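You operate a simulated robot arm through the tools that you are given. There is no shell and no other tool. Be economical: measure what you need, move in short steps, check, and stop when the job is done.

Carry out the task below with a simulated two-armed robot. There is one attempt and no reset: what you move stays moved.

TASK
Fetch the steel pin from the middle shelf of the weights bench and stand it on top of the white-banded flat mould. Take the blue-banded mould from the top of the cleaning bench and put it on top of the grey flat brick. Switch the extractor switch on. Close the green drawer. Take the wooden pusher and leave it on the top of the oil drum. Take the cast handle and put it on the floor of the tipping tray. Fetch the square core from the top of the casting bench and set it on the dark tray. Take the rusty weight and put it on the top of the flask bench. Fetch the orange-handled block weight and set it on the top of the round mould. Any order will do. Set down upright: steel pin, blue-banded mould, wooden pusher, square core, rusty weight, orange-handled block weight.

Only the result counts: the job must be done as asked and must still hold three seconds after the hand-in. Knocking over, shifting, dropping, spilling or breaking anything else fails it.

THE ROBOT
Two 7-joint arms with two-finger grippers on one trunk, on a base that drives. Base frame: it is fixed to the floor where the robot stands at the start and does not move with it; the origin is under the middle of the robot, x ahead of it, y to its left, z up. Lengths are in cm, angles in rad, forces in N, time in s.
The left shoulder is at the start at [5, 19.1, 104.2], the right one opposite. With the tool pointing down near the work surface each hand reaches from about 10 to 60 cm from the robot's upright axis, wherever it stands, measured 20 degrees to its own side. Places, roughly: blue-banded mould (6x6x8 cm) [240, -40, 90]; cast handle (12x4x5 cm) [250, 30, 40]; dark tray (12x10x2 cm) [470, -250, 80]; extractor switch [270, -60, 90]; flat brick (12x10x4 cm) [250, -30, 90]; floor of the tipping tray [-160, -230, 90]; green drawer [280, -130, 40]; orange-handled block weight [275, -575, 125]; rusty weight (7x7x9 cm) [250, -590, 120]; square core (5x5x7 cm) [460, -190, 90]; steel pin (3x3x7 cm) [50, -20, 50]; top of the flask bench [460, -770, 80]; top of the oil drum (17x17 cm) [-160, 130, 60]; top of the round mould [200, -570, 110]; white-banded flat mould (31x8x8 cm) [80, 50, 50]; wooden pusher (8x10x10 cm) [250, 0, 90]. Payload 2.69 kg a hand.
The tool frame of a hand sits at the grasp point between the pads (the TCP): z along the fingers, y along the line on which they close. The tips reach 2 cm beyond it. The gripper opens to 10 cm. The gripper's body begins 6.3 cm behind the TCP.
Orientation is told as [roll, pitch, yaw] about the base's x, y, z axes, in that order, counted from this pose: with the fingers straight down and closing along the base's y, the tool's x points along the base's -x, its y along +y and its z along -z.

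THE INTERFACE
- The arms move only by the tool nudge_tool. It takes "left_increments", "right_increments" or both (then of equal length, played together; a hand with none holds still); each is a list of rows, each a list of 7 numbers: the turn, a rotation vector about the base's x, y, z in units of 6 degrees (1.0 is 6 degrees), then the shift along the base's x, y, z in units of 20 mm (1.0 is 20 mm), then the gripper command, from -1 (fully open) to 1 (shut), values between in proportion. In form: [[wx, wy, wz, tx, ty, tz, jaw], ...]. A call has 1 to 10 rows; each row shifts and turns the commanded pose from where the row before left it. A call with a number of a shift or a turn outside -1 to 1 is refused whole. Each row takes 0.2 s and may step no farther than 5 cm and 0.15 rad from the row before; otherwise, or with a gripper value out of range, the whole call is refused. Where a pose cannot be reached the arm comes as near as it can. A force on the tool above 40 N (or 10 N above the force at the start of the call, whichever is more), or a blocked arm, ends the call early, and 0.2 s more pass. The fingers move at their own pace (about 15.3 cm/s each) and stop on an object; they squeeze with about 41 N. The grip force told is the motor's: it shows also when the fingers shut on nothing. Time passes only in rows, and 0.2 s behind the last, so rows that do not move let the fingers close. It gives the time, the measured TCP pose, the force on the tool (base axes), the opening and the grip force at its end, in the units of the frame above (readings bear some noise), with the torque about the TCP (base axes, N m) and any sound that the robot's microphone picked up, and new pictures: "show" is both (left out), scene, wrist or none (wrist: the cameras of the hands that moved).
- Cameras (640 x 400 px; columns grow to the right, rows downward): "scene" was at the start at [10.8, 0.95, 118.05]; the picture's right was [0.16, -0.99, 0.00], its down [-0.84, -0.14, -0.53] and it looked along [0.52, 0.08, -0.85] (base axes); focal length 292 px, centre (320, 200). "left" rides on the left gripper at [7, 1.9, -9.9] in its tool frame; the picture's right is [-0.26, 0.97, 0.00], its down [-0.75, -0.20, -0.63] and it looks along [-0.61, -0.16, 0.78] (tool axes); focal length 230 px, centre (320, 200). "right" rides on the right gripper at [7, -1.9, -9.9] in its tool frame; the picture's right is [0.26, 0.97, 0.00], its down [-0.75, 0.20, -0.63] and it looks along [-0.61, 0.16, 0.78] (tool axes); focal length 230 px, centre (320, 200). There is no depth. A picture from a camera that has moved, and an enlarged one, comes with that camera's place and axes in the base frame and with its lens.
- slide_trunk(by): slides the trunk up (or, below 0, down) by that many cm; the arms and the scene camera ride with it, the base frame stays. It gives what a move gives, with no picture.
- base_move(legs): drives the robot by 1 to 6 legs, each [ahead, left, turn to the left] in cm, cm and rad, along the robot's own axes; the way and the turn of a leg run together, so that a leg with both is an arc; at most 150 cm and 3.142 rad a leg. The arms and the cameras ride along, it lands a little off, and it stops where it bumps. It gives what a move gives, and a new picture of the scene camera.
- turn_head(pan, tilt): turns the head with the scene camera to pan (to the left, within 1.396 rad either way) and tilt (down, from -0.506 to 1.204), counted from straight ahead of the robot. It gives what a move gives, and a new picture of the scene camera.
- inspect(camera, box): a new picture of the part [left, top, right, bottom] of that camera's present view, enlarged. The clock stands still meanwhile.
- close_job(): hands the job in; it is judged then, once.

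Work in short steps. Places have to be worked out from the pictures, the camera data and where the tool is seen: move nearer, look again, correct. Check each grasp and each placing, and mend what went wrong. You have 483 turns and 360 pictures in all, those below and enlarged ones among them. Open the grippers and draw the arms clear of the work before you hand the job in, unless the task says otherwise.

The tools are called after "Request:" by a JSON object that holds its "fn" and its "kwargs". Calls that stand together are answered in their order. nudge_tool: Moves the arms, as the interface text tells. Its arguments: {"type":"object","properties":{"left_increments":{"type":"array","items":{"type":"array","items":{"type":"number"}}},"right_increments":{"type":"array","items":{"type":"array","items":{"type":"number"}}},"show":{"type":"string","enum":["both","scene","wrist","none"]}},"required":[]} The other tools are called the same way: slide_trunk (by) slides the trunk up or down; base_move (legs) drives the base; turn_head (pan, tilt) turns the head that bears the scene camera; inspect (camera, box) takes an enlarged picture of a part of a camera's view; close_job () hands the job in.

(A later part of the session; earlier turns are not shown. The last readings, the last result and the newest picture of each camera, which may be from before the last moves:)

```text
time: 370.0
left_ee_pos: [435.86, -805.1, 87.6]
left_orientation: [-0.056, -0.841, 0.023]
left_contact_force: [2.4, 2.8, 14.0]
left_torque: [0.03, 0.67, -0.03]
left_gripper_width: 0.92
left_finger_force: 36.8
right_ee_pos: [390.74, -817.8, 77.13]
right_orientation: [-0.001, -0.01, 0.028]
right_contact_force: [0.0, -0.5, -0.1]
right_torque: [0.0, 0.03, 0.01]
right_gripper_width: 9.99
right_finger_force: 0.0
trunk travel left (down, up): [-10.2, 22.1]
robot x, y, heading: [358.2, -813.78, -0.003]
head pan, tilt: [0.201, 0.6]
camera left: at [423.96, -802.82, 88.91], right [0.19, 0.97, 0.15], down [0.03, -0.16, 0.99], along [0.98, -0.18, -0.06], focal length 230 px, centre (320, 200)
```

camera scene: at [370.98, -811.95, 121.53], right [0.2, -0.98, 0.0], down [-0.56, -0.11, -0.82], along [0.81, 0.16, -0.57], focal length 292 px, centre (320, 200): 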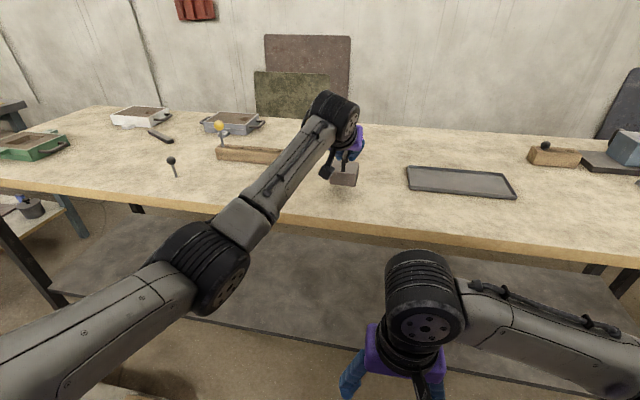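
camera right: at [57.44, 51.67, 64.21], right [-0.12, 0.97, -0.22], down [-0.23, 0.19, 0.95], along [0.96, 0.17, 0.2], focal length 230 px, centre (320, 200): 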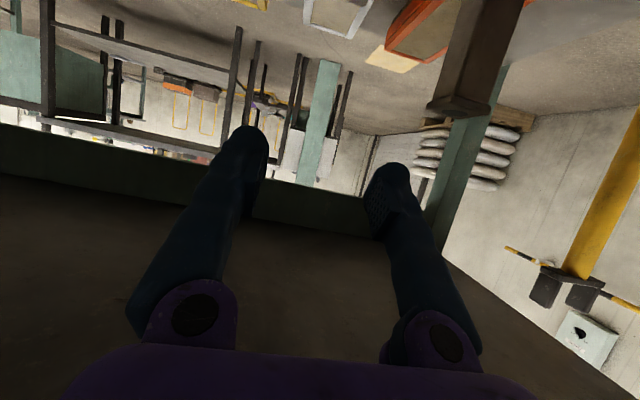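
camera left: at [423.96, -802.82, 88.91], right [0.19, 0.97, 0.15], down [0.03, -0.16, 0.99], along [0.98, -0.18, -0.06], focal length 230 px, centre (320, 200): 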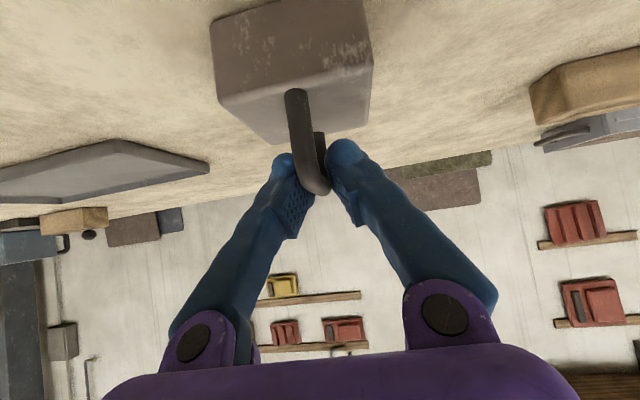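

Contact made (14 N up). Relieve slightly, then release and withdraw along the tool axis.

Request:
{"fn": "nudge_tool", "kwargs": {"left_increments": [[0, 0, 0, 0, 0, 0.15, 1], [0, 0, 0, 0, 0, 0, 0.6], [0, 0, 0, 0, 0, 0, 0], [0, 0, 0, 0, 0, 0, -0.4], [0, 0, 0, -0.74, 0, 0.67, -0.4], [0, 0, 0, -0.74, 0, 0.67, -0.4], [0, 0, 0, -0.74, 0, 0.67, -0.4], [0, 0, 0, -0.74, 0, 0.67, -0.4], [0, 0, 0, -0.74, 0, 0.67, -0.4]], "show": "both"}}

```text
time: 372.0
left_ee_pos: [428.36, -805.11, 93.84]
left_orientation: [-0.055, -0.83, 0.023]
left_contact_force: [-0.4, 0.2, 0.5]
left_torque: [-0.01, -0.02, 0.01]
left_gripper_width: 7.01
left_finger_force: 0.0
right_ee_pos: [390.77, -817.82, 77.11]
right_orientation: [0.0, -0.006, 0.029]
right_contact_force: [-0.7, 0.5, -0.1]
right_torque: [-0.01, -0.02, -0.01]
right_gripper_width: 10.01
right_finger_force: 0.1
trunk travel left (down, up): [-10.2, 22.1]
robot x, y, heading: [358.36, -813.85, -0.004]
head pan, tilt: [0.201, 0.6]
camera scene: at [370.81, -811.97, 121.56], right [0.2, -0.98, 0.0], down [-0.55, -0.11, -0.83], along [0.81, 0.16, -0.56], focal length 292 px, centre (320, 200)
camera left: at [416.43, -802.84, 95.29], right [0.19, 0.97, 0.15], down [0.04, -0.16, 0.99], along [0.98, -0.18, -0.07], focal length 230 px, centre (320, 200)
```

scene: 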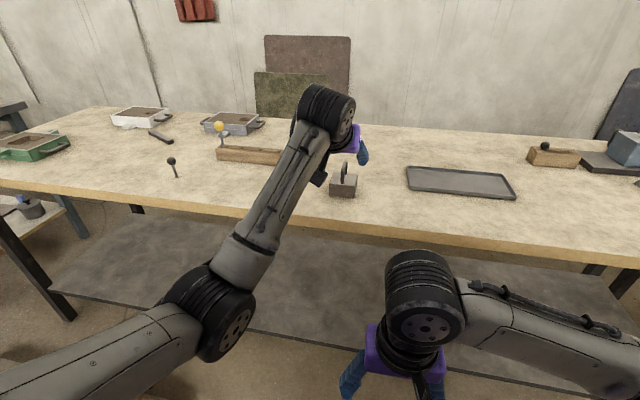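
left: 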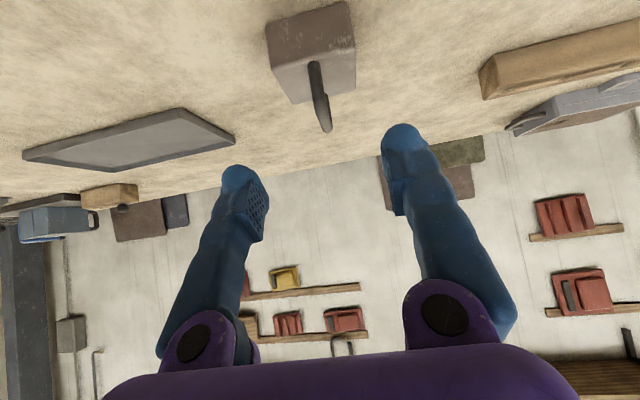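

Rusty weight stands on the flask bench. Now returning the left hand to its home pose.

Request:
{"fn": "nudge_tool", "kwargs": {"left_increments": [[0, 0, 0, -1, 0.5, 0.5, -1], [0, 0, 0, -1, 0.5, 0.5, -1], [0, 0, 0, -1, 0.5, 0.5, -1], [0, 0, 0, -1, 0.5, 0, -1], [0, 0, 0, -1, 0.5, 0, -1], [0, 0.5, 0, -1, 0.5, 0, -1], [0, 1, 0, -1, 0.5, 0, -1], [0, 1, 0, -1, 0.5, 0, -1], [0, 1, 0, -1, 0.5, 0, -1], [0, 1, 0, -1, 0.5, 0, -1]], "show": "none"}}

Request:
{"fn": "nudge_tool", "kwargs": {"left_increments": [[0, 1, 0, -0.8, 0.5, -0.5, -1], [0, 1, 0, -0.8, 0.5, -0.5, -1], [0, 1, 0, -0.8, 0.5, -0.5, -1], [0, 0.4, 0, -0.8, 0.5, -0.5, -1], [0, 0, 0, -0.8, 0.5, -0.5, -1], [0, 0, 0, -0.5, 0.5, -0.5, -1]], "show": "scene"}}

```text
time: 374.2
left_ee_pos: [418.22, -795.12, 88.7]
left_orientation: [-0.047, -0.361, 0.015]
left_contact_force: [1.2, 0.5, 0.5]
left_torque: [-0.02, 0.01, 0.0]
left_gripper_width: 9.98
left_finger_force: 0.0
left hand out of reach, approached as far as the arm can: row 7, 8, 9, 10
right_ee_pos: [390.76, -817.87, 77.11]
right_orientation: [0.0, -0.007, 0.029]
right_contact_force: [0.3, 0.4, -0.7]
right_torque: [0.0, -0.01, 0.02]
right_gripper_width: 10.01
right_finger_force: 0.1
trunk travel left (down, up): [-10.2, 22.1]
robot x, y, heading: [358.48, -813.57, -0.001]
head pan, tilt: [0.201, 0.6]
```

```text
time: 375.6
left_ee_pos: [415.64, -787.32, 78.61]
left_orientation: [-0.039, -0.002, 0.014]
left_contact_force: [-0.2, 0.1, -0.1]
left_torque: [-0.05, -0.02, -0.03]
left_gripper_width: 9.98
left_finger_force: 0.0
left hand out of reach, approached as far as the arm can: row 1, 2, 3, 4, 5
right_ee_pos: [390.85, -817.85, 77.09]
right_orientation: [0.0, -0.007, 0.029]
right_contact_force: [0.6, 0.3, 0.0]
right_torque: [0.02, 0.02, -0.01]
right_gripper_width: 9.96
right_finger_force: 0.1
trunk travel left (down, up): [-10.2, 22.1]
robot x, y, heading: [357.96, -813.44, 0.004]
head pan, tilt: [0.201, 0.6]
camera scene: at [370.82, -811.96, 121.56], right [0.2, -0.98, 0.0], down [-0.55, -0.11, -0.83], along [0.81, 0.16, -0.56], focal length 292 px, centre (320, 200)
```

scene: 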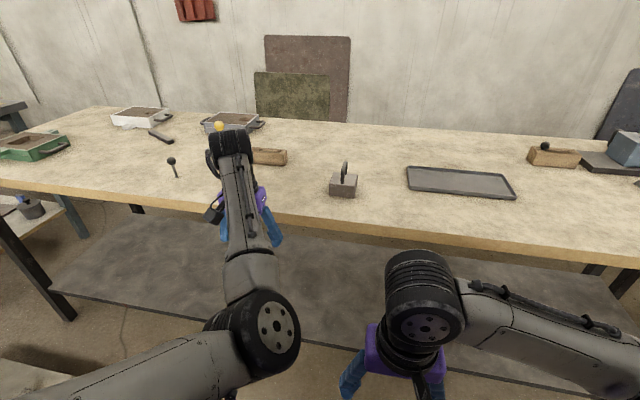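

The left hand hangs right at the table edge and its elbow has dropped inward. Back away first, then use the same stretch-and-roll trick mirrored.

Request:
{"fn": "base_move", "kwargs": {"legs": [[-50, 0, 0]]}}

Request:
{"fn": "nudge_tool", "kwargs": {"left_increments": [[0, -1, 0, 0.5, 0, 0.6, -1], [0, -1, 0, 0.5, 0, 0.6, -1], [0, -1, 0, 0.5, 0, 0.6, -1], [0, -1, 0, 0.5, 0, 0.6, -1], [0, -1, 0, 0.5, 0, 0.6, -1], [0, -1, 0, 0.5, 0, 0.6, -1], [0, -1, 0, 0.5, 0, 0.6, -1], [0, -1, 0, 0.5, 0, 0.6, -1], [0, -1, 0, 0.5, 0, 0.5, -1], [0, -1, 0, 0.5, 0, 0.5, -1]], "show": "none"}}

Request:
{"fn": "nudge_tool", "kwargs": {"left_increments": [[0, -1, 0, 0.6, 0, 0, -1], [0, -1, 0, 0.6, 0, 0, -1], [0, -1, 0, 0.6, 0, 0, -1], [0, -0.8, 0, 0.6, 0, 0, -1], [0, 0, 0, 0.6, 0, 0, -1], [0, 0, 0, 0.5, 0, 0, -1], [0, 0, 0, 0.5, 0, 0, -1]], "show": "scene"}}

```text
time: 378.6
left_ee_pos: [365.14, -787.33, 78.73]
left_orientation: [-0.038, -0.002, 0.011]
left_contact_force: [-0.1, 0.3, 0.1]
left_torque: [-0.01, 0.03, 0.0]
left_gripper_width: 9.98
left_finger_force: 0.0
right_ee_pos: [340.11, -817.75, 77.13]
right_orientation: [0.001, -0.006, 0.025]
right_contact_force: [0.2, -0.2, 0.0]
right_torque: [0.02, 0.01, 0.02]
right_gripper_width: 9.99
right_finger_force: 0.1
trunk travel left (down, up): [-10.2, 22.1]
robot x, y, heading: [307.17, -813.34, -0.006]
head pan, tilt: [0.201, 0.6]
camera scene: at [320.19, -811.79, 121.57], right [0.19, -0.98, 0.0], down [-0.55, -0.11, -0.83], along [0.81, 0.16, -0.56], focal length 292 px, centre (320, 200)
```

scene: 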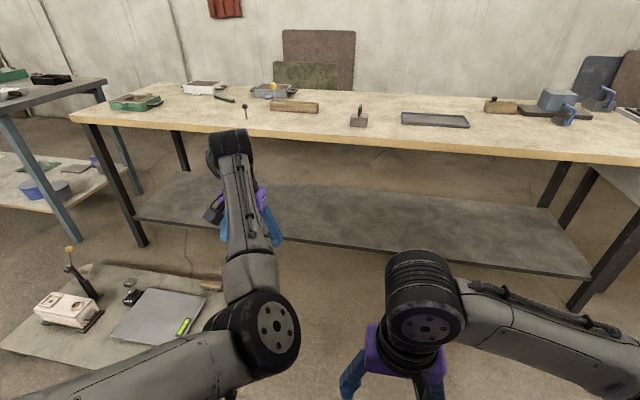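

```text
time: 381.0
left_ee_pos: [375.98, -788.25, 96.38]
left_orientation: [-0.09, -1.145, 0.045]
left_contact_force: [0.3, 0.2, 0.0]
left_torque: [0.01, -0.03, 0.02]
left_gripper_width: 10.0
left_finger_force: 0.1
right_ee_pos: [340.16, -817.71, 77.14]
right_orientation: [0.001, -0.007, 0.026]
right_contact_force: [0.1, -0.3, 0.2]
right_torque: [-0.03, 0.02, -0.01]
right_gripper_width: 10.0
right_finger_force: 0.1
trunk travel left (down, up): [-10.2, 22.1]
robot x, y, heading: [307.3, -813.34, -0.002]
head pan, tilt: [0.201, 0.6]
stopped in row 10 (left hand): the arm was blocked; the commanded pose is now the measured one
```

```text
time: 382.6
left_ee_pos: [383.75, -788.23, 96.07]
left_orientation: [-0.583, -1.535, 0.532]
left_contact_force: [-0.2, -0.3, -0.3]
left_torque: [0.0, 0.02, 0.0]
left_gripper_width: 9.98
left_finger_force: 0.1
right_ee_pos: [340.28, -817.74, 77.12]
right_orientation: [0.0, -0.007, 0.024]
right_contact_force: [0.2, 0.2, -0.2]
right_torque: [0.02, 0.0, 0.01]
right_gripper_width: 10.0
right_finger_force: 0.1
trunk travel left (down, up): [-10.2, 22.1]
robot x, y, heading: [307.43, -813.47, -0.008]
head pan, tilt: [0.201, 0.6]
camera scene: at [320.21, -811.79, 121.56], right [0.19, -0.98, 0.0], down [-0.55, -0.11, -0.83], along [0.81, 0.16, -0.57], focal length 292 px, centre (320, 200)
```

scene: 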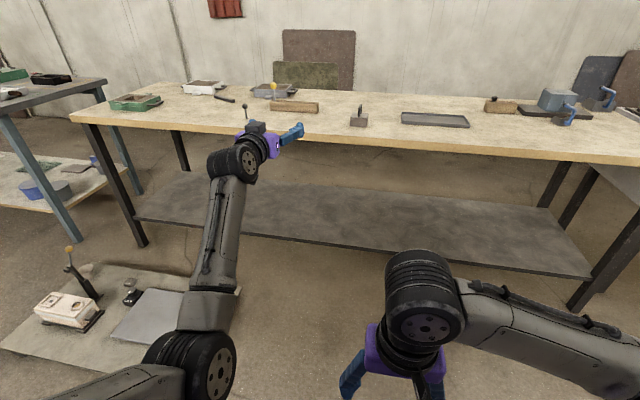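

Stretched; now rolling (+x) to swing the left elbow outward.

Request:
{"fn": "nudge_tool", "kwargs": {"left_increments": [[1, 0, 0, 0.4, 0, 0, -1], [1, 0, 0, 0.4, 0, 0, -1], [1, 0, 0, 0, 0, 0, -1], [1, 0, 0, 0, 0, 0, -1], [1, 0, 0, 0, 0, 0, -1], [1, 0, 0, 0, 0, 0, -1], [1, 0, 0, 0, 0, 0, -1], [1, 0, 0, 0, 0, 0, -1], [1, 0, 0, 0, 0, 0, -1], [1, 0, 0, 0, 0, 0, -1]], "show": "none"}}

Request:
{"fn": "nudge_tool", "kwargs": {"left_increments": [[1, 0, 0, 0, 0, 0, -1], [1, 0, 0, 0, 0, 0, -1], [1, 0, 0, 0, 0, 0, -1], [1, 0, 0, 0, 0, 0, -1], [1, 0, 0, 0, 0, 0, -1]], "show": "scene"}}

```text
time: 384.8
left_ee_pos: [385.6, -788.29, 96.27]
left_orientation: [1.499, -0.542, -1.535]
left_contact_force: [-0.1, 0.3, -0.4]
left_torque: [0.0, -0.02, -0.01]
left_gripper_width: 9.99
left_finger_force: 0.0
right_ee_pos: [340.22, -817.74, 77.12]
right_orientation: [0.0, -0.008, 0.023]
right_contact_force: [0.4, -0.3, -0.4]
right_torque: [0.01, -0.02, -0.01]
right_gripper_width: 9.99
right_finger_force: 0.0
trunk travel left (down, up): [-10.2, 22.1]
robot x, y, heading: [307.45, -813.23, -0.007]
head pan, tilt: [0.201, 0.6]
```

```text
time: 386.0
left_ee_pos: [385.47, -788.19, 96.2]
left_orientation: [1.518, -0.016, -1.54]
left_contact_force: [-0.2, 0.4, 0.0]
left_torque: [0.01, 0.01, 0.0]
left_gripper_width: 10.0
left_finger_force: 0.0
right_ee_pos: [340.16, -817.72, 77.0]
right_orientation: [-0.001, -0.006, 0.025]
right_contact_force: [0.8, -0.6, 0.0]
right_torque: [0.0, -0.02, 0.02]
right_gripper_width: 10.0
right_finger_force: 0.0
trunk travel left (down, up): [-10.2, 22.1]
robot x, y, heading: [307.8, -813.22, -0.006]
head pan, tilt: [0.201, 0.6]
camera scene: at [320.21, -811.79, 121.56], right [0.19, -0.98, 0.0], down [-0.55, -0.11, -0.83], along [0.81, 0.16, -0.56], focal length 292 px, centre (320, 200)
```

scene: 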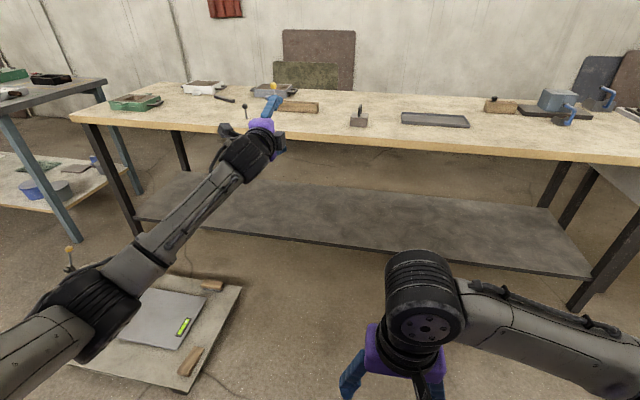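

Elbow outside. Pitch down while retracting and drifting inward, then yaw back.

Request:
{"fn": "nudge_tool", "kwargs": {"left_increments": [[0, 1, 0, -1, -0.2, 0, -1], [0, 1, 0, -1, -0.2, 0, -1], [0, 1, 0, -1, -0.2, 0, -1], [0, 1, 0, -1, -0.2, 0, -1], [0, 1, 0, -1, -0.2, 0, -1], [0, 1, 0, -1, -0.2, 0, -1], [0, 1, 0, -1, -0.2, 0, -1], [0, 1, 0, -1, -0.2, 0, -1], [0, 1, 0, -1, -0.2, 0, -1], [0, 1, 0, -1, -0.2, 0, -1]], "show": "none"}}

Request:
{"fn": "nudge_tool", "kwargs": {"left_increments": [[0, 1, 0, -1, -0.4, -0.5, -1], [0, 1, 0, -1, -0.4, -0.5, -1], [0, 1, 0, -1, -0.4, -0.5, -1], [0, 1, 0, -0.5, -0.4, -0.5, -1], [0, 0.5, 0, -0.5, -0.4, -0.5, -1]], "show": "none"}}

Request:
{"fn": "nudge_tool", "kwargs": {"left_increments": [[0, 0, 1, -0.8, 0.1, -0.3, -1], [0, 0, 1, -0.8, 0.1, -0.3, -1], [0, 0, 1, -0.8, 0.1, -0.3, -1], [0, 0, 1, -0.8, 0.1, -0.3, -1], [0, 0, 1, -0.8, 0.1, -0.3, -1], [0, 0, 1, 0, 0.1, -0.3, -1], [0, 0, 1, 0, 0.1, -0.3, -1], [0, 0, 1, 0, 0.1, -0.3, -1], [0, 0, 1, 0, 0.1, -0.3, -1], [0, 0, 1, 0, 0.1, -0.3, -1]], "show": "scene"}}

```text
time: 388.2
left_ee_pos: [365.44, -792.37, 96.11]
left_orientation: [0.467, 0.016, -1.541]
left_contact_force: [0.4, 0.4, -0.4]
left_torque: [0.0, 0.02, 0.02]
left_gripper_width: 9.99
left_finger_force: 0.0
right_ee_pos: [340.24, -817.8, 77.15]
right_orientation: [-0.001, -0.007, 0.025]
right_contact_force: [0.4, 0.5, -0.5]
right_torque: [-0.02, 0.0, -0.01]
right_gripper_width: 10.0
right_finger_force: 0.2
trunk travel left (down, up): [-10.2, 22.1]
robot x, y, heading: [307.67, -813.2, -0.009]
head pan, tilt: [0.201, 0.6]
```

```text
time: 389.4
left_ee_pos: [357.56, -796.23, 91.14]
left_orientation: [-0.001, 0.03, -1.55]
left_contact_force: [0.7, -0.1, -0.9]
left_torque: [-0.02, 0.0, 0.01]
left_gripper_width: 9.99
left_finger_force: 0.0
right_ee_pos: [340.23, -817.66, 77.08]
right_orientation: [-0.001, -0.008, 0.026]
right_contact_force: [-1.0, 0.1, -0.6]
right_torque: [0.02, 0.02, -0.04]
right_gripper_width: 10.0
right_finger_force: 0.0
trunk travel left (down, up): [-10.2, 22.1]
robot x, y, heading: [307.43, -813.22, -0.007]
head pan, tilt: [0.201, 0.6]
```

```text
time: 391.6
left_ee_pos: [349.48, -794.07, 85.09]
left_orientation: [-0.003, 0.03, -0.503]
left_contact_force: [0.8, -0.2, -0.1]
left_torque: [0.0, -0.01, 0.0]
left_gripper_width: 10.0
left_finger_force: 0.0
right_ee_pos: [340.14, -817.72, 77.12]
right_orientation: [-0.003, -0.007, 0.024]
right_contact_force: [-0.2, 0.8, 0.2]
right_torque: [0.04, 0.03, 0.0]
right_gripper_width: 9.99
right_finger_force: 0.0
trunk travel left (down, up): [-10.2, 22.1]
robot x, y, heading: [307.59, -813.23, -0.006]
head pan, tilt: [0.201, 0.6]
camera scene: at [320.21, -811.78, 121.56], right [0.19, -0.98, 0.0], down [-0.55, -0.11, -0.83], along [0.81, 0.16, -0.56], focal length 292 px, centre (320, 200)
```

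scene: 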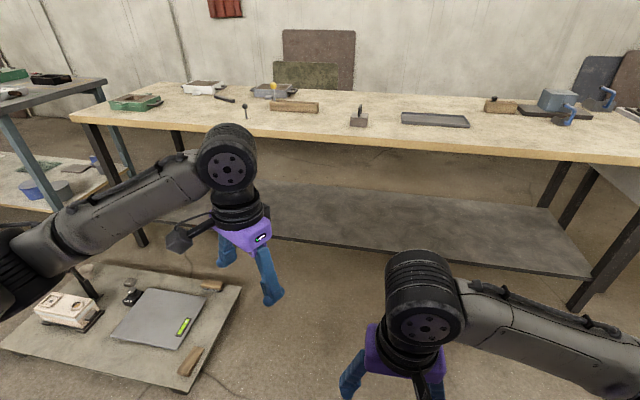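

Elbow fine. Finish squaring the left hand, push the right hand forward to narrow its elbow for the corridor, raise the trunk, and drive back to the west corridor.

Request:
{"fn": "nudge_tool", "kwargs": {"left_increments": [[0, -0.3, 1, -0.8, 0.6, -0.4, -1], [0, 0, 1, -0.8, 0.6, -0.4, -1], [0, 0, 1, -0.8, 0.6, -0.4, -1], [0, 0, 1, -0.8, 0.6, -0.4, -1], [0, 0, 0.8, -0.8, 0.6, -0.4, -1], [0, 0, 0, 0, 0.5, -0.4, -1], [0, 0, 0, 0, 0, 0, -1], [0, 0, 0, 0, 0, 0, -1], [0, 0, 0, 0, 0, 0, -1]], "right_increments": [[0, 0, 0, 1, 0, 0.3, -1], [0, 0, 0, 1, 0, 0.3, -1], [0, 0, 0, 1, 0, 0.3, -1], [0, 0, 0, 1, 0, 0.3, -1], [0, 0, 0, 1, 0, 0.3, -1], [0, 0, 0, 1, 0, 0.3, -1], [0, 0, 0, 1, 0, 0.3, -1], [0, 0, 0, 1, 0, 0.3, -1], [0, 0, 0, 1, 0, 0.3, -1]], "show": "none"}}

Request:
{"fn": "slide_trunk", "kwargs": {"by": 22}}

Request:
{"fn": "base_move", "kwargs": {"legs": [[-60, 60, 0], [-124, 0, 0], [0, 0, 1.577]]}}

Request:
{"fn": "turn_head", "kwargs": {"pan": -0.5, "tilt": 0.6}}

```text
time: 393.6
left_ee_pos: [341.38, -787.3, 80.52]
left_orientation: [0.013, 0.002, 0.0]
left_contact_force: [0.7, -0.5, 0.3]
left_torque: [0.04, -0.02, -0.01]
left_gripper_width: 10.02
left_finger_force: 0.1
right_ee_pos: [358.24, -817.55, 82.27]
right_orientation: [-0.002, -0.006, 0.024]
right_contact_force: [0.3, -0.1, 0.0]
right_torque: [-0.03, -0.03, 0.0]
right_gripper_width: 10.0
right_finger_force: 0.0
trunk travel left (down, up): [-10.2, 22.1]
robot x, y, heading: [307.68, -813.16, -0.006]
head pan, tilt: [0.201, 0.6]
```

```text
time: 395.9
left_ee_pos: [341.55, -787.34, 102.59]
left_orientation: [0.013, 0.002, 0.001]
left_contact_force: [0.3, 0.3, -0.1]
left_torque: [0.02, 0.02, 0.02]
left_gripper_width: 10.01
left_finger_force: 0.0
right_ee_pos: [358.24, -817.48, 104.21]
right_orientation: [-0.002, -0.006, 0.024]
right_contact_force: [0.0, -0.5, 1.0]
right_torque: [0.0, 0.0, 0.02]
right_gripper_width: 10.01
right_finger_force: 0.0
trunk travel left (down, up): [-32.2, 0.1]
robot x, y, heading: [307.19, -813.18, -0.008]
head pan, tilt: [0.201, 0.6]
```

```text
time: 411.2
left_ee_pos: [99.19, -722.66, 102.55]
left_orientation: [0.012, 0.001, 1.588]
left_contact_force: [0.1, -0.5, -0.3]
left_torque: [-0.03, -0.04, -0.02]
left_gripper_width: 10.0
left_finger_force: 0.1
right_ee_pos: [129.19, -705.33, 104.2]
right_orientation: [0.0, -0.007, 1.613]
right_contact_force: [0.4, -0.1, 0.0]
right_torque: [-0.02, 0.0, 0.01]
right_gripper_width: 9.98
right_finger_force: 0.1
trunk travel left (down, up): [-32.2, 0.1]
robot x, y, heading: [125.67, -755.91, 1.582]
head pan, tilt: [0.201, 0.6]
camera scene: at [123.89, -743.56, 143.56], right [0.98, 0.21, 0.0], down [0.12, -0.55, -0.83], along [-0.17, 0.81, -0.56], focal length 292 px, centre (320, 200)
```

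scene: 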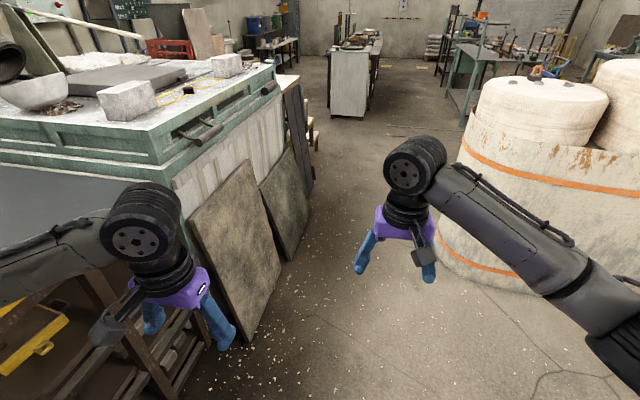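

```text
time: 412.3
left_ee_pos: [99.14, -722.51, 102.57]
left_orientation: [0.014, 0.001, 1.589]
left_contact_force: [-0.2, 0.1, 0.5]
left_torque: [0.03, -0.01, -0.03]
left_gripper_width: 10.0
left_finger_force: 0.0
right_ee_pos: [129.13, -705.27, 104.29]
right_orientation: [-0.002, -0.006, 1.614]
right_contact_force: [-0.4, 0.4, 0.0]
right_torque: [-0.01, 0.02, 0.03]
right_gripper_width: 10.0
right_finger_force: 0.1
trunk travel left (down, up): [-32.2, 0.1]
robot x, y, heading: [125.85, -756.13, 1.579]
head pan, tilt: [-0.499, 0.6]
camera scene: at [129.89, -744.39, 143.56], right [0.88, -0.47, 0.0], down [-0.26, -0.5, -0.83], along [0.39, 0.73, -0.56], focal length 292 px, centre (320, 200)
```

scene: 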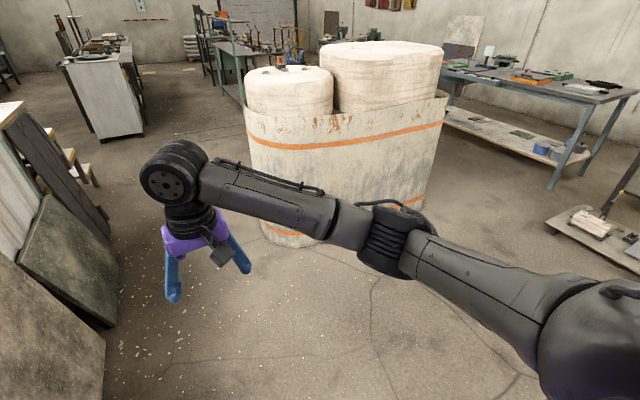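

Right elbow is narrow enough. Driving north through the corridor and then turning east.

Request:
{"fn": "base_move", "kwargs": {"legs": [[150, 2, 0], [165, 2, 0], [0, 0, -1.58], [150, 0, 0], [50, 0, 0]]}}

Request:
{"fn": "turn_head", "kwargs": {"pan": 0.7, "tilt": 0.45}}

```text
refused: 165 is not a number from -150 to 150
```

```text
time: 413.7
left_ee_pos: [99.21, -722.63, 102.51]
left_orientation: [0.014, 0.002, 1.589]
left_contact_force: [0.2, -0.5, -0.4]
left_torque: [0.06, 0.02, 0.01]
left_gripper_width: 10.03
left_finger_force: 0.0
right_ee_pos: [129.21, -705.22, 104.28]
right_orientation: [0.001, -0.007, 1.61]
right_contact_force: [0.6, 0.1, 0.7]
right_torque: [0.01, 0.02, 0.02]
right_gripper_width: 10.02
right_finger_force: 0.0
trunk travel left (down, up): [-32.2, 0.1]
robot x, y, heading: [125.82, -756.56, 1.581]
head pan, tilt: [0.7, 0.45]
camera scene: at [119.76, -745.22, 144.92], right [0.76, 0.65, 0.0], down [0.28, -0.33, -0.9], along [-0.59, 0.68, -0.44], focal length 292 px, centre (320, 200)
```

scene: 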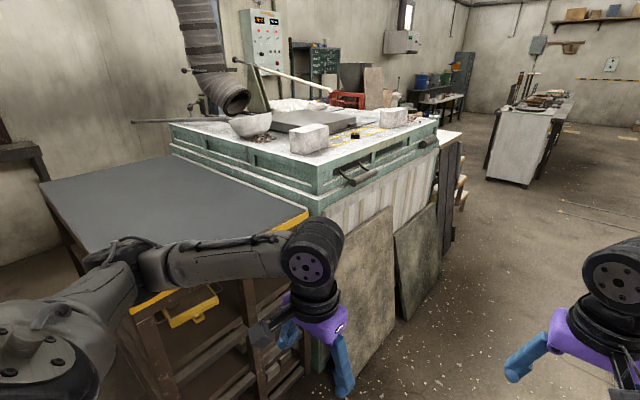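

Legs were too long; reissuing within limits.

Request:
{"fn": "base_move", "kwargs": {"legs": [[145, 1, 0], [145, 1, 0], [25, 0, 0], [0, 0, -1.58], [150, 0, 0], [50, 0, 0]]}}

Request:
{"fn": "turn_head", "kwargs": {"pan": 0.7, "tilt": 0.45}}

```text
time: 442.6
left_ee_pos: [345.46, -398.78, 102.63]
left_orientation: [0.015, 0.003, 0.077]
left_contact_force: [-0.1, -0.6, 0.1]
left_torque: [-0.01, 0.0, -0.05]
left_gripper_width: 10.03
left_finger_force: 0.0
right_ee_pos: [364.69, -427.68, 104.18]
right_orientation: [0.0, -0.006, 0.1]
right_contact_force: [-0.5, -0.2, -0.8]
right_torque: [-0.02, 0.01, 0.02]
right_gripper_width: 10.01
right_finger_force: 0.1
trunk travel left (down, up): [-32.2, 0.1]
robot x, y, heading: [313.51, -427.62, 0.074]
head pan, tilt: [0.7, 0.45]
camera scene: at [324.31, -420.82, 144.91], right [0.7, -0.72, 0.0], down [-0.31, -0.3, -0.9], along [0.65, 0.63, -0.44], focal length 292 px, centre (320, 200)
```

scene: 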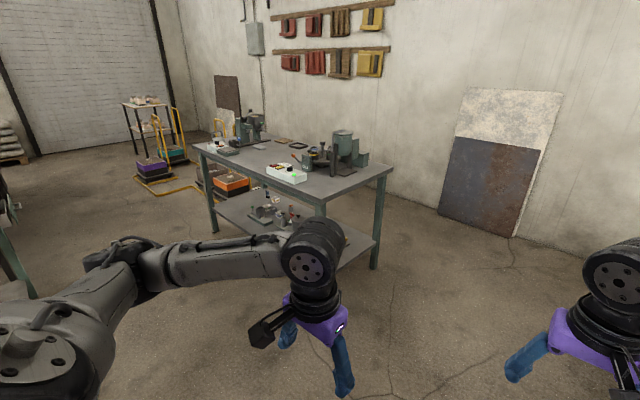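

```text
time: 443.2
left_ee_pos: [345.45, -398.74, 102.63]
left_orientation: [0.013, 0.002, 0.077]
left_contact_force: [-0.6, 0.6, -0.5]
left_torque: [0.0, -0.01, 0.01]
left_gripper_width: 10.02
left_finger_force: 0.2
right_ee_pos: [364.53, -427.69, 104.18]
right_orientation: [0.0, -0.007, 0.102]
right_contact_force: [-0.2, -0.1, 0.5]
right_torque: [0.01, -0.01, -0.01]
right_gripper_width: 9.97
right_finger_force: 0.0
trunk travel left (down, up): [-32.2, 0.1]
robot x, y, heading: [313.39, -427.42, 0.077]
head pan, tilt: [0.7, 0.45]
camera scene: at [324.27, -420.82, 144.92], right [0.7, -0.72, 0.0], down [-0.31, -0.3, -0.9], along [0.65, 0.63, -0.44], focal length 292 px, centre (320, 200)
```

scene: 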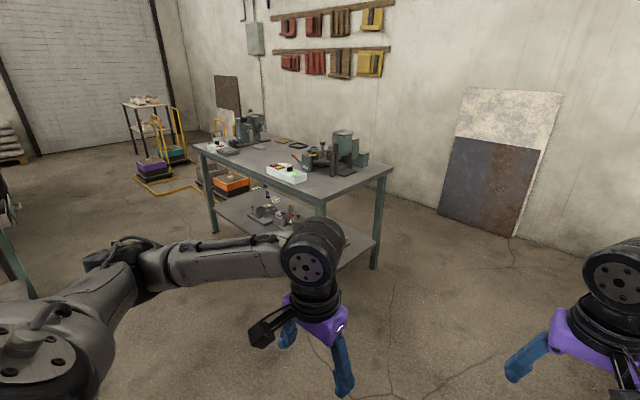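

The casting bench spans x≈420–490, y≈-328…; let me enlarge to find the core and tray.

Request:
{"fn": "inspect", "kwargs": {"camera": "scene", "box": [190, 100, 400, 231]}}

```text
3.05 times, centred on (295, 166) of scene
camera zoom: at [324.27, -420.82, 144.92], right [0.7, -0.72, 0.0], down [-0.31, -0.3, -0.9], along [0.65, 0.63, -0.44], focal length 891 px, centre (396, 305)
```

zoom: 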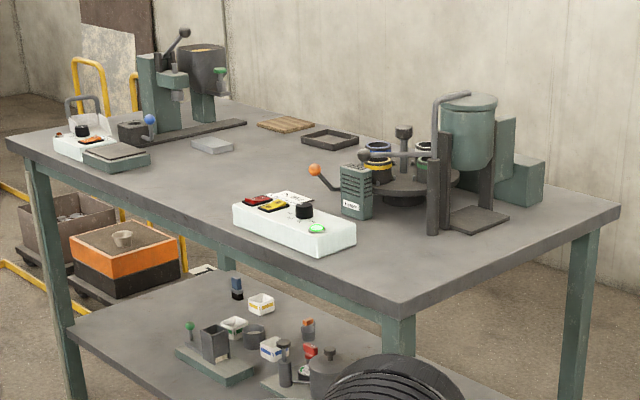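

The dark tray is at about (478,-246). Core is near the press at the bench's north end; the east side of the bench is nearer. I'll retract the right hand and drive round the south end to the east side.

Request:
{"fn": "nudge_tool", "kwargs": {"right_increments": [[0, 0, 0, -1, -0.1, 0, -1], [0, 0, 0, -1, -0.1, 0, -1], [0, 0, 0, -1, -0.1, 0, -1], [0, 0, 0, -1, -0.1, 0, -1], [0, 0, 0, -1, -0.1, 0, -1], [0, 0, 0, -1, -0.1, 0, -1], [0, 0, 0, -1, -0.1, 0, -1], [0, 0, 0, -1, -0.1, 0, -1]], "show": "none"}}

Request:
{"fn": "base_move", "kwargs": {"legs": [[150, 0, -0.075], [85, 0, 0], [0, 0, 1.571]]}}

Request:
{"fn": "turn_head", "kwargs": {"pan": 0.4, "tilt": 0.5}}

```text
time: 445.0
left_ee_pos: [345.44, -398.75, 102.69]
left_orientation: [0.015, 0.002, 0.077]
left_contact_force: [0.3, 0.1, -0.3]
left_torque: [-0.01, 0.01, 0.01]
left_gripper_width: 10.0
left_finger_force: 0.0
right_ee_pos: [348.5, -429.31, 104.23]
right_orientation: [-0.002, -0.008, 0.102]
right_contact_force: [-0.1, -0.2, -0.3]
right_torque: [0.01, 0.02, 0.0]
right_gripper_width: 10.0
right_finger_force: 0.1
trunk travel left (down, up): [-32.2, 0.1]
robot x, y, heading: [313.68, -427.33, 0.069]
head pan, tilt: [0.7, 0.45]
```

```text
time: 460.1
left_ee_pos: [518.88, -391.23, 102.64]
left_orientation: [0.012, 0.002, 1.523]
left_contact_force: [0.0, -0.1, 0.0]
left_torque: [-0.01, -0.01, 0.02]
left_gripper_width: 9.98
left_finger_force: 0.1
right_ee_pos: [549.53, -391.99, 104.2]
right_orientation: [0.001, -0.007, 1.548]
right_contact_force: [0.2, -0.3, 0.6]
right_torque: [0.04, 0.0, 0.0]
right_gripper_width: 10.02
right_finger_force: 0.0
trunk travel left (down, up): [-32.2, 0.1]
robot x, y, heading: [543.06, -426.27, 1.516]
head pan, tilt: [0.7, 0.45]
camera scene: at [538.1, -415.14, 144.92], right [0.8, 0.6, 0.0], down [0.26, -0.35, -0.9], along [-0.54, 0.72, -0.44], focal length 292 px, centre (320, 200)
```

scene: 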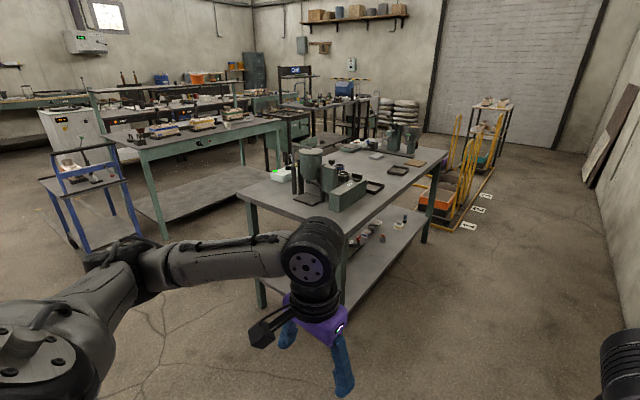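

```text
time: 460.9
left_ee_pos: [519.02, -391.2, 102.69]
left_orientation: [0.014, 0.0, 1.523]
left_contact_force: [0.0, 0.3, -0.2]
left_torque: [-0.02, -0.03, -0.03]
left_gripper_width: 9.97
left_finger_force: 0.0
right_ee_pos: [549.55, -391.94, 104.15]
right_orientation: [0.0, -0.007, 1.548]
right_contact_force: [-0.6, -0.1, -0.9]
right_torque: [0.0, 0.01, 0.01]
right_gripper_width: 10.01
right_finger_force: 0.2
trunk travel left (down, up): [-32.2, 0.1]
robot x, y, heading: [543.6, -426.22, 1.521]
head pan, tilt: [0.4, 0.499]
camera scene: at [540.55, -413.92, 144.47], right [0.94, 0.34, 0.0], down [0.16, -0.45, -0.88], along [-0.3, 0.83, -0.48], focal length 292 px, centre (320, 200)
```

scene: 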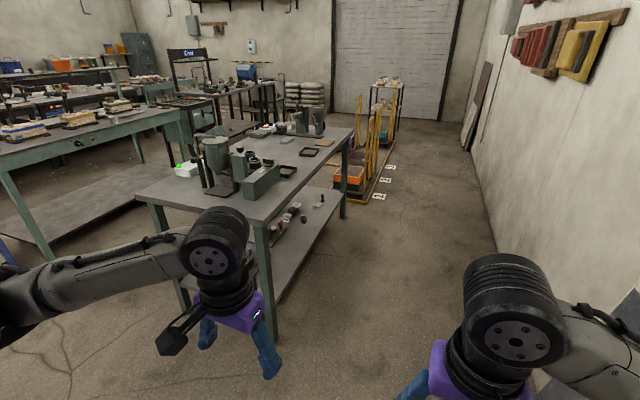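

Lane on the east side is clear. Driving north to y≈-228 and turning to face the bench.

Request:
{"fn": "base_move", "kwargs": {"legs": [[0, 0, 0.05], [100, 0, 0], [98, 0, 0], [0, 0, 1.571]]}}

Request:
{"fn": "turn_head", "kwargs": {"pan": 0.0, "tilt": 0.75}}

```text
time: 475.1
left_ee_pos: [507.67, -252.79, 102.35]
left_orientation: [0.013, 0.001, -3.09]
left_contact_force: [0.2, -0.1, -0.2]
left_torque: [0.04, -0.02, 0.01]
left_gripper_width: 10.02
left_finger_force: 0.0
right_ee_pos: [505.49, -222.3, 104.21]
right_orientation: [0.001, -0.008, -3.064]
right_contact_force: [-0.5, -0.3, -0.2]
right_torque: [0.02, 0.01, 0.0]
right_gripper_width: 9.99
right_finger_force: 0.1
trunk travel left (down, up): [-32.2, 0.1]
robot x, y, heading: [539.93, -225.06, -3.093]
head pan, tilt: [0.4, 0.499]
camera scene: at [528.04, -229.3, 144.47], right [-0.43, 0.9, 0.0], down [0.43, 0.21, -0.88], along [-0.79, -0.38, -0.48], focal length 292 px, centre (320, 200)
```

scene: 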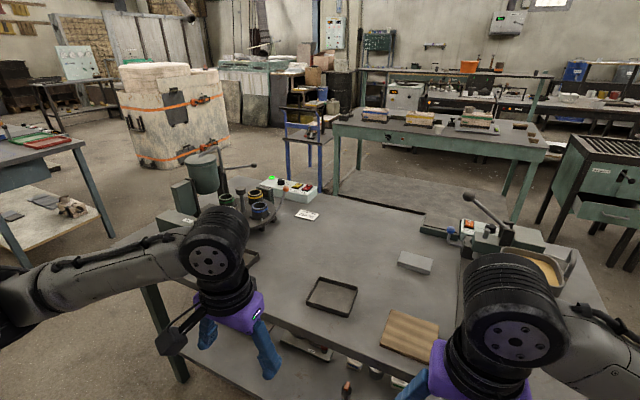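

```text
time: 476.0
left_ee_pos: [507.68, -252.84, 102.64]
left_orientation: [0.015, 0.001, -3.09]
left_contact_force: [0.1, -0.4, 0.2]
left_torque: [0.01, -0.02, 0.03]
left_gripper_width: 10.02
left_finger_force: 0.0
right_ee_pos: [505.33, -222.41, 104.26]
right_orientation: [0.0, -0.008, -3.065]
right_contact_force: [-0.2, 0.3, 0.6]
right_torque: [0.02, 0.01, 0.04]
right_gripper_width: 10.01
right_finger_force: 0.2
trunk travel left (down, up): [-32.2, 0.1]
robot x, y, heading: [540.29, -224.99, -3.099]
head pan, tilt: [0.0, 0.75]
camera scene: at [527.96, -225.76, 142.28], right [-0.05, 1.0, 0.0], down [0.68, 0.03, -0.73], along [-0.73, -0.03, -0.68], focal length 292 px, centre (320, 200)
```

scene: 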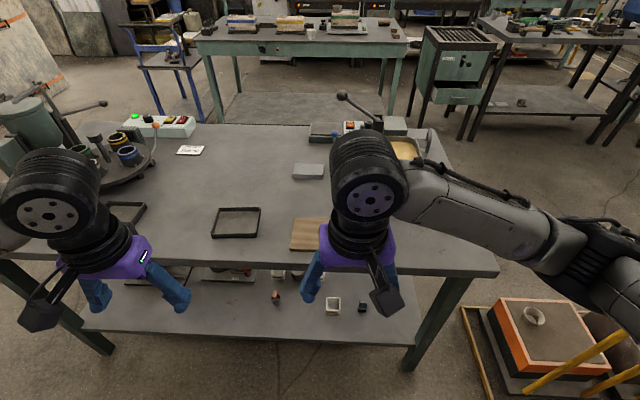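

The press area is hidden by the right hand; panning right.

Request:
{"fn": "turn_head", "kwargs": {"pan": -0.5, "tilt": 0.6}}

Request:
{"fn": "inspect", "kwargs": {"camera": "scene", "box": [100, 60, 420, 260]}}

```text
time: 476.9
left_ee_pos: [507.64, -252.78, 102.54]
left_orientation: [0.013, 0.004, -3.09]
left_contact_force: [-0.4, 0.0, 0.2]
left_torque: [-0.01, -0.02, 0.02]
left_gripper_width: 10.0
left_finger_force: 0.1
right_ee_pos: [505.5, -222.28, 104.23]
right_orientation: [-0.001, -0.007, -3.064]
right_contact_force: [-0.4, -0.5, 0.7]
right_torque: [0.02, -0.01, 0.02]
right_gripper_width: 10.01
right_finger_force: 0.1
trunk travel left (down, up): [-32.2, 0.1]
robot x, y, heading: [540.12, -225.18, -3.098]
head pan, tilt: [-0.499, 0.6]
camera scene: at [528.29, -221.51, 143.56], right [0.44, 0.9, 0.0], down [0.51, -0.25, -0.82], along [-0.74, 0.36, -0.57], focal length 292 px, centre (320, 200)
```

scene: 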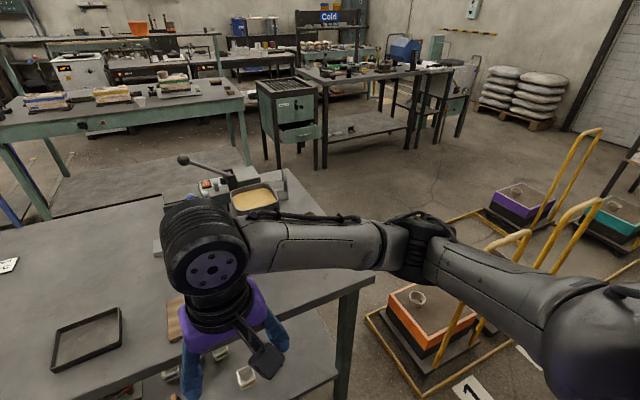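

```text
2.00 times, centred on (260, 160) of scene
camera zoom: at [528.29, -221.51, 143.56], right [0.44, 0.9, 0.0], down [0.51, -0.25, -0.82], along [-0.74, 0.36, -0.57], focal length 585 px, centre (440, 280)
```

zoom: 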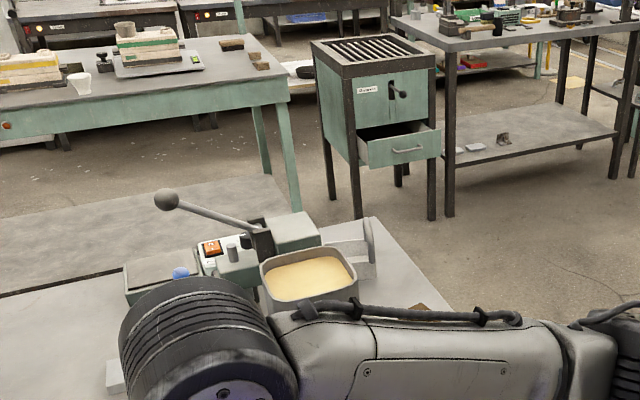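

Looking through the right wrist camera, which faces the press area.

Request:
{"fn": "nudge_tool", "kwargs": {"right_increments": [[0, 0, 0, 0, 0.5, 0, -1]], "show": "wrist"}}

```text
time: 477.4
left_ee_pos: [507.73, -252.76, 102.54]
left_orientation: [0.014, 0.003, -3.089]
left_contact_force: [-0.8, 0.5, -0.6]
left_torque: [-0.05, -0.01, -0.03]
left_gripper_width: 10.0
left_finger_force: 0.1
right_ee_pos: [505.33, -221.33, 104.17]
right_orientation: [-0.002, -0.007, -3.066]
right_contact_force: [0.3, 0.6, -0.7]
right_torque: [-0.02, 0.0, 0.0]
right_gripper_width: 9.96
right_finger_force: 0.1
trunk travel left (down, up): [-32.2, 0.1]
robot x, y, heading: [540.16, -224.99, -3.1]
head pan, tilt: [-0.499, 0.6]
camera right: at [512.32, -218.96, 114.02], right [0.33, -0.94, 0.0], down [-0.73, -0.26, 0.63], along [-0.6, -0.21, -0.77], focal length 230 px, centre (320, 200)
```

right: 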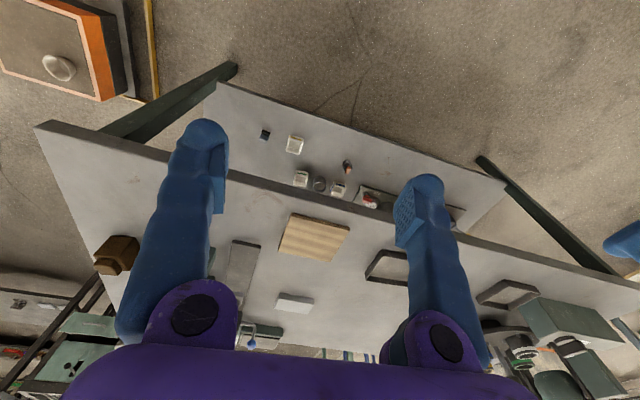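

Found it: the square core is the brown block at about (461,-192) near the bench's north end; dark tray at (470.6,-252). Lowering the trunk, strafing a bit and pitching the right hand up.

Request:
{"fn": "slide_trunk", "kwargs": {"by": -16}}

Request:
{"fn": "base_move", "kwargs": {"legs": [[9, -13, -0.04]]}}

Request:
{"fn": "nudge_tool", "kwargs": {"right_increments": [[0, 1, 0, 0, 0.5, 1, -1], [0, 1, 0, 0, 0.5, 1, -1], [0, 1, 0, 0, 0.5, 0.5, -1], [0, 1, 0, -0.5, 0.5, 0.5, -1], [0, 1, 0, -1, 0.5, 0, -1], [0, 1, 0, -1, 0.5, 0, -1], [0, 0, 0, -1, 0.5, 0, -1]], "show": "both"}}

```text
time: 479.2
left_ee_pos: [507.78, -252.74, 86.63]
left_orientation: [0.014, 0.002, -3.09]
left_contact_force: [0.0, -0.4, -0.3]
left_torque: [0.0, -0.01, 0.01]
left_gripper_width: 10.01
left_finger_force: 0.0
right_ee_pos: [505.52, -221.47, 88.3]
right_orientation: [-0.002, -0.008, -3.065]
right_contact_force: [0.6, 0.4, -0.4]
right_torque: [-0.01, -0.01, -0.05]
right_gripper_width: 9.99
right_finger_force: 0.1
trunk travel left (down, up): [-16.2, 16.1]
robot x, y, heading: [540.28, -225.09, -3.093]
head pan, tilt: [-0.499, 0.6]
```

```text
time: 481.0
left_ee_pos: [497.46, -238.66, 86.65]
left_orientation: [0.015, 0.002, -3.125]
left_contact_force: [-0.3, 0.2, -0.2]
left_torque: [0.0, -0.03, -0.05]
left_gripper_width: 10.0
left_finger_force: 0.1
right_ee_pos: [496.38, -207.2, 88.2]
right_orientation: [-0.001, -0.006, -3.102]
right_contact_force: [0.4, 0.2, 0.0]
right_torque: [-0.01, -0.02, -0.05]
right_gripper_width: 10.01
right_finger_force: 0.0
trunk travel left (down, up): [-16.2, 16.1]
robot x, y, heading: [530.99, -212.16, -3.134]
head pan, tilt: [-0.499, 0.6]
camera scene: at [519.33, -208.15, 127.56], right [0.47, 0.88, 0.0], down [0.5, -0.27, -0.82], along [-0.73, 0.39, -0.57], focal length 292 px, centre (320, 200)
```

scene: 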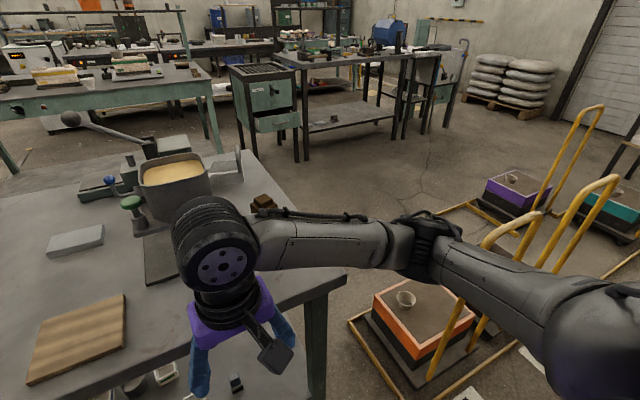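

```text
time: 482.6
left_ee_pos: [497.58, -238.75, 86.5]
left_orientation: [0.015, 0.001, -3.128]
left_contact_force: [0.2, -1.0, 0.4]
left_torque: [0.0, -0.01, -0.01]
left_gripper_width: 10.03
left_finger_force: 0.0
right_ee_pos: [489.55, -200.31, 94.18]
right_orientation: [-0.03, -0.637, -3.091]
right_contact_force: [0.5, -0.9, 0.2]
right_torque: [-0.01, 0.01, 0.0]
right_gripper_width: 10.0
right_finger_force: 0.1
trunk travel left (down, up): [-16.2, 16.1]
robot x, y, heading: [531.31, -211.48, -3.137]
head pan, tilt: [-0.499, 0.6]
camera scene: at [519.34, -208.17, 127.56], right [0.47, 0.88, 0.0], down [0.5, -0.27, -0.82], along [-0.73, 0.39, -0.57], focal length 292 px, centre (320, 200)
camera right: at [501.05, -198.15, 98.0], right [0.24, -0.95, -0.18], down [-0.22, -0.23, 0.95], along [-0.95, -0.19, -0.27], focal length 230 px, centre (320, 200)
```

scene: 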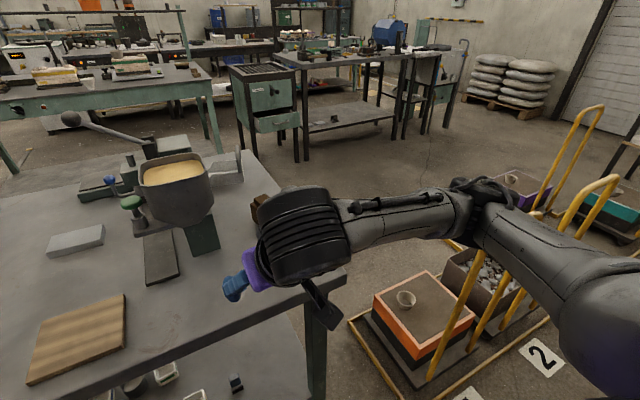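
right: 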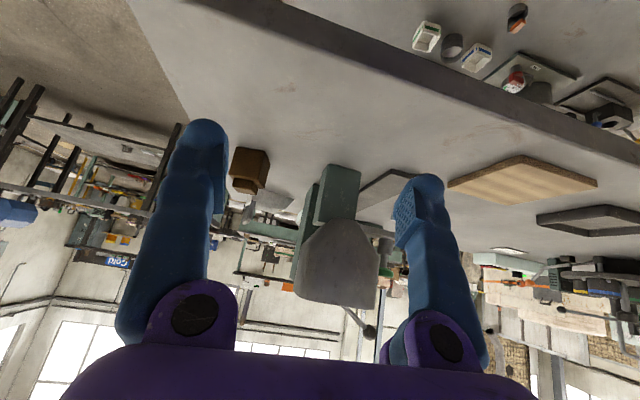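

Core (brown, stepped) near (459,-192). Moving to a pre-grasp point behind it.

Request:
{"fn": "nudge_tool", "kwargs": {"right_increments": [[0, 0, 0, -1, 0.4, 0, -1], [0, 0, 0, -1, 0.4, 0, -1], [0, 0, 0, -1, 0.4, 0, -1], [0, 0, 0, -1, 0.4, 0, -1], [0, 0, 0, -1, 0.4, 0, -1], [0, 0, 0, -1, 0.4, 0, -1], [0, 0, 0, -1, 0.4, 0, -1], [0, 0, 0, -1, 0.4, 0, -1], [0, 0, 0, -1, 0.4, 0, -1], [0, 0, 0, -1, 0.4, 0, -1]], "show": "wrist"}}

```text
time: 484.8
left_ee_pos: [497.56, -238.79, 86.53]
left_orientation: [0.012, 0.0, -3.127]
left_contact_force: [0.7, -0.3, -0.5]
left_torque: [0.04, -0.01, -0.01]
left_gripper_width: 10.03
left_finger_force: 0.0
right_ee_pos: [469.41, -192.32, 94.08]
right_orientation: [-0.03, -0.635, -3.09]
right_contact_force: [-0.5, -0.6, -0.9]
right_torque: [0.01, -0.02, -0.02]
right_gripper_width: 10.02
right_finger_force: 0.1
trunk travel left (down, up): [-16.2, 16.1]
robot x, y, heading: [530.85, -212.08, -3.133]
head pan, tilt: [-0.499, 0.6]
camera right: at [480.86, -190.1, 97.98], right [0.24, -0.95, -0.18], down [-0.22, -0.23, 0.95], along [-0.94, -0.19, -0.27], focal length 230 px, centre (320, 200)
```

right: 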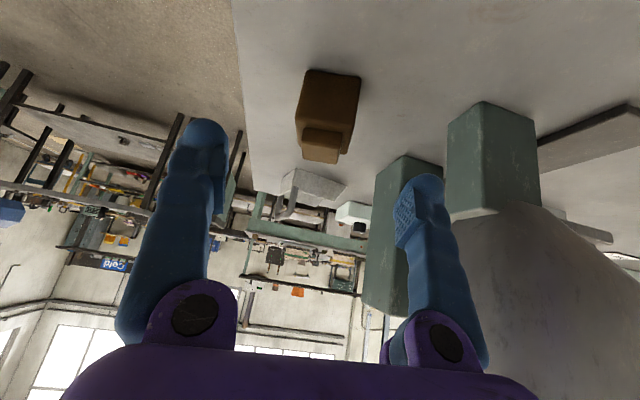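

Core centre ≈(460.7,-193.2), yawed ~11°, body z 80.5–86.4. Rotating to match and moving in.

Request:
{"fn": "nudge_tool", "kwargs": {"right_increments": [[0, 0, 0.5, 0, -0.1, 0, -1], [0, 0, 0.5, 0, -0.1, 0, -1], [0, 0, 0.4, -0.7, -0.1, -0.8, -1], [0, 0, 0, -0.7, -0.1, -0.8, -1], [0, 0, 0, -0.7, 0, -0.8, -1], [0, 0, 0, -0.7, 0, -0.8, -1]], "show": "wrist"}}

```text
time: 486.2
left_ee_pos: [497.52, -238.74, 86.67]
left_orientation: [0.015, 0.001, -3.125]
left_contact_force: [0.2, 0.2, 0.4]
left_torque: [0.04, -0.03, -0.02]
left_gripper_width: 10.02
left_finger_force: 0.0
right_ee_pos: [463.72, -193.21, 87.55]
right_orientation: [-0.03, -0.636, -2.945]
right_contact_force: [-0.4, 0.0, 0.7]
right_torque: [-0.04, 0.02, 0.01]
right_gripper_width: 9.99
right_finger_force: 0.1
trunk travel left (down, up): [-16.2, 16.1]
robot x, y, heading: [530.84, -212.0, -3.132]
head pan, tilt: [-0.499, 0.6]
camera right: at [474.8, -189.41, 91.47], right [0.38, -0.91, -0.18], down [-0.19, -0.26, 0.95], along [-0.91, -0.32, -0.27], focal length 230 px, centre (320, 200)
```

right: 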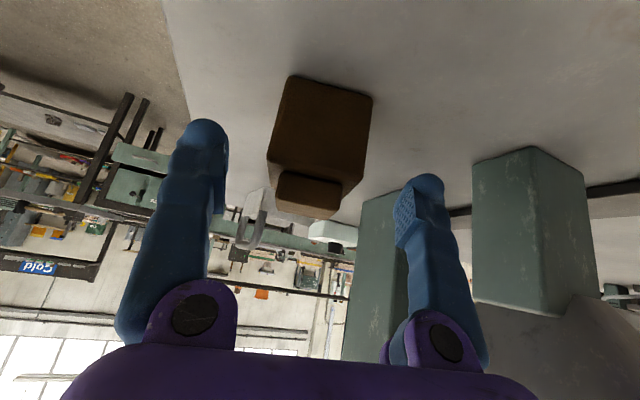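

Aligned. Final approach and close.

Request:
{"fn": "nudge_tool", "kwargs": {"right_increments": [[0, 0, 0, -0.75, -0.1, -0.9, -1], [0, 0, 0, -0.75, -0.1, -0.95, -1], [0, 0, 0, 0, 0, 0, 0], [0, 0, 0, 0, 0, 0, 1], [0, 0, 0, 0, 0, 0, 1], [0, 0, 0, 0, 0, 0, 1]], "show": "wrist"}}

```text
time: 487.6
left_ee_pos: [497.68, -238.83, 86.67]
left_orientation: [0.013, 0.0, -3.125]
left_contact_force: [-0.1, -0.4, -0.7]
left_torque: [-0.01, -0.02, -0.02]
left_gripper_width: 9.99
left_finger_force: 0.1
right_ee_pos: [460.82, -193.8, 84.31]
right_orientation: [-0.03, -0.643, -2.943]
right_contact_force: [-3.9, -8.1, 18.9]
right_torque: [-0.75, -0.07, -0.17]
right_gripper_width: 4.89
right_finger_force: 40.7
trunk travel left (down, up): [-16.2, 16.1]
robot x, y, heading: [531.21, -211.78, -3.132]
head pan, tilt: [-0.499, 0.6]
camera right: at [471.96, -190.03, 88.09], right [0.37, -0.91, -0.18], down [-0.18, -0.26, 0.95], along [-0.91, -0.32, -0.26], focal length 230 px, centre (320, 200)
```

right: 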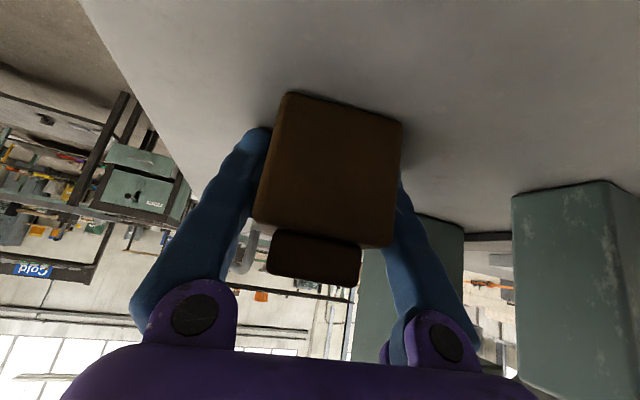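

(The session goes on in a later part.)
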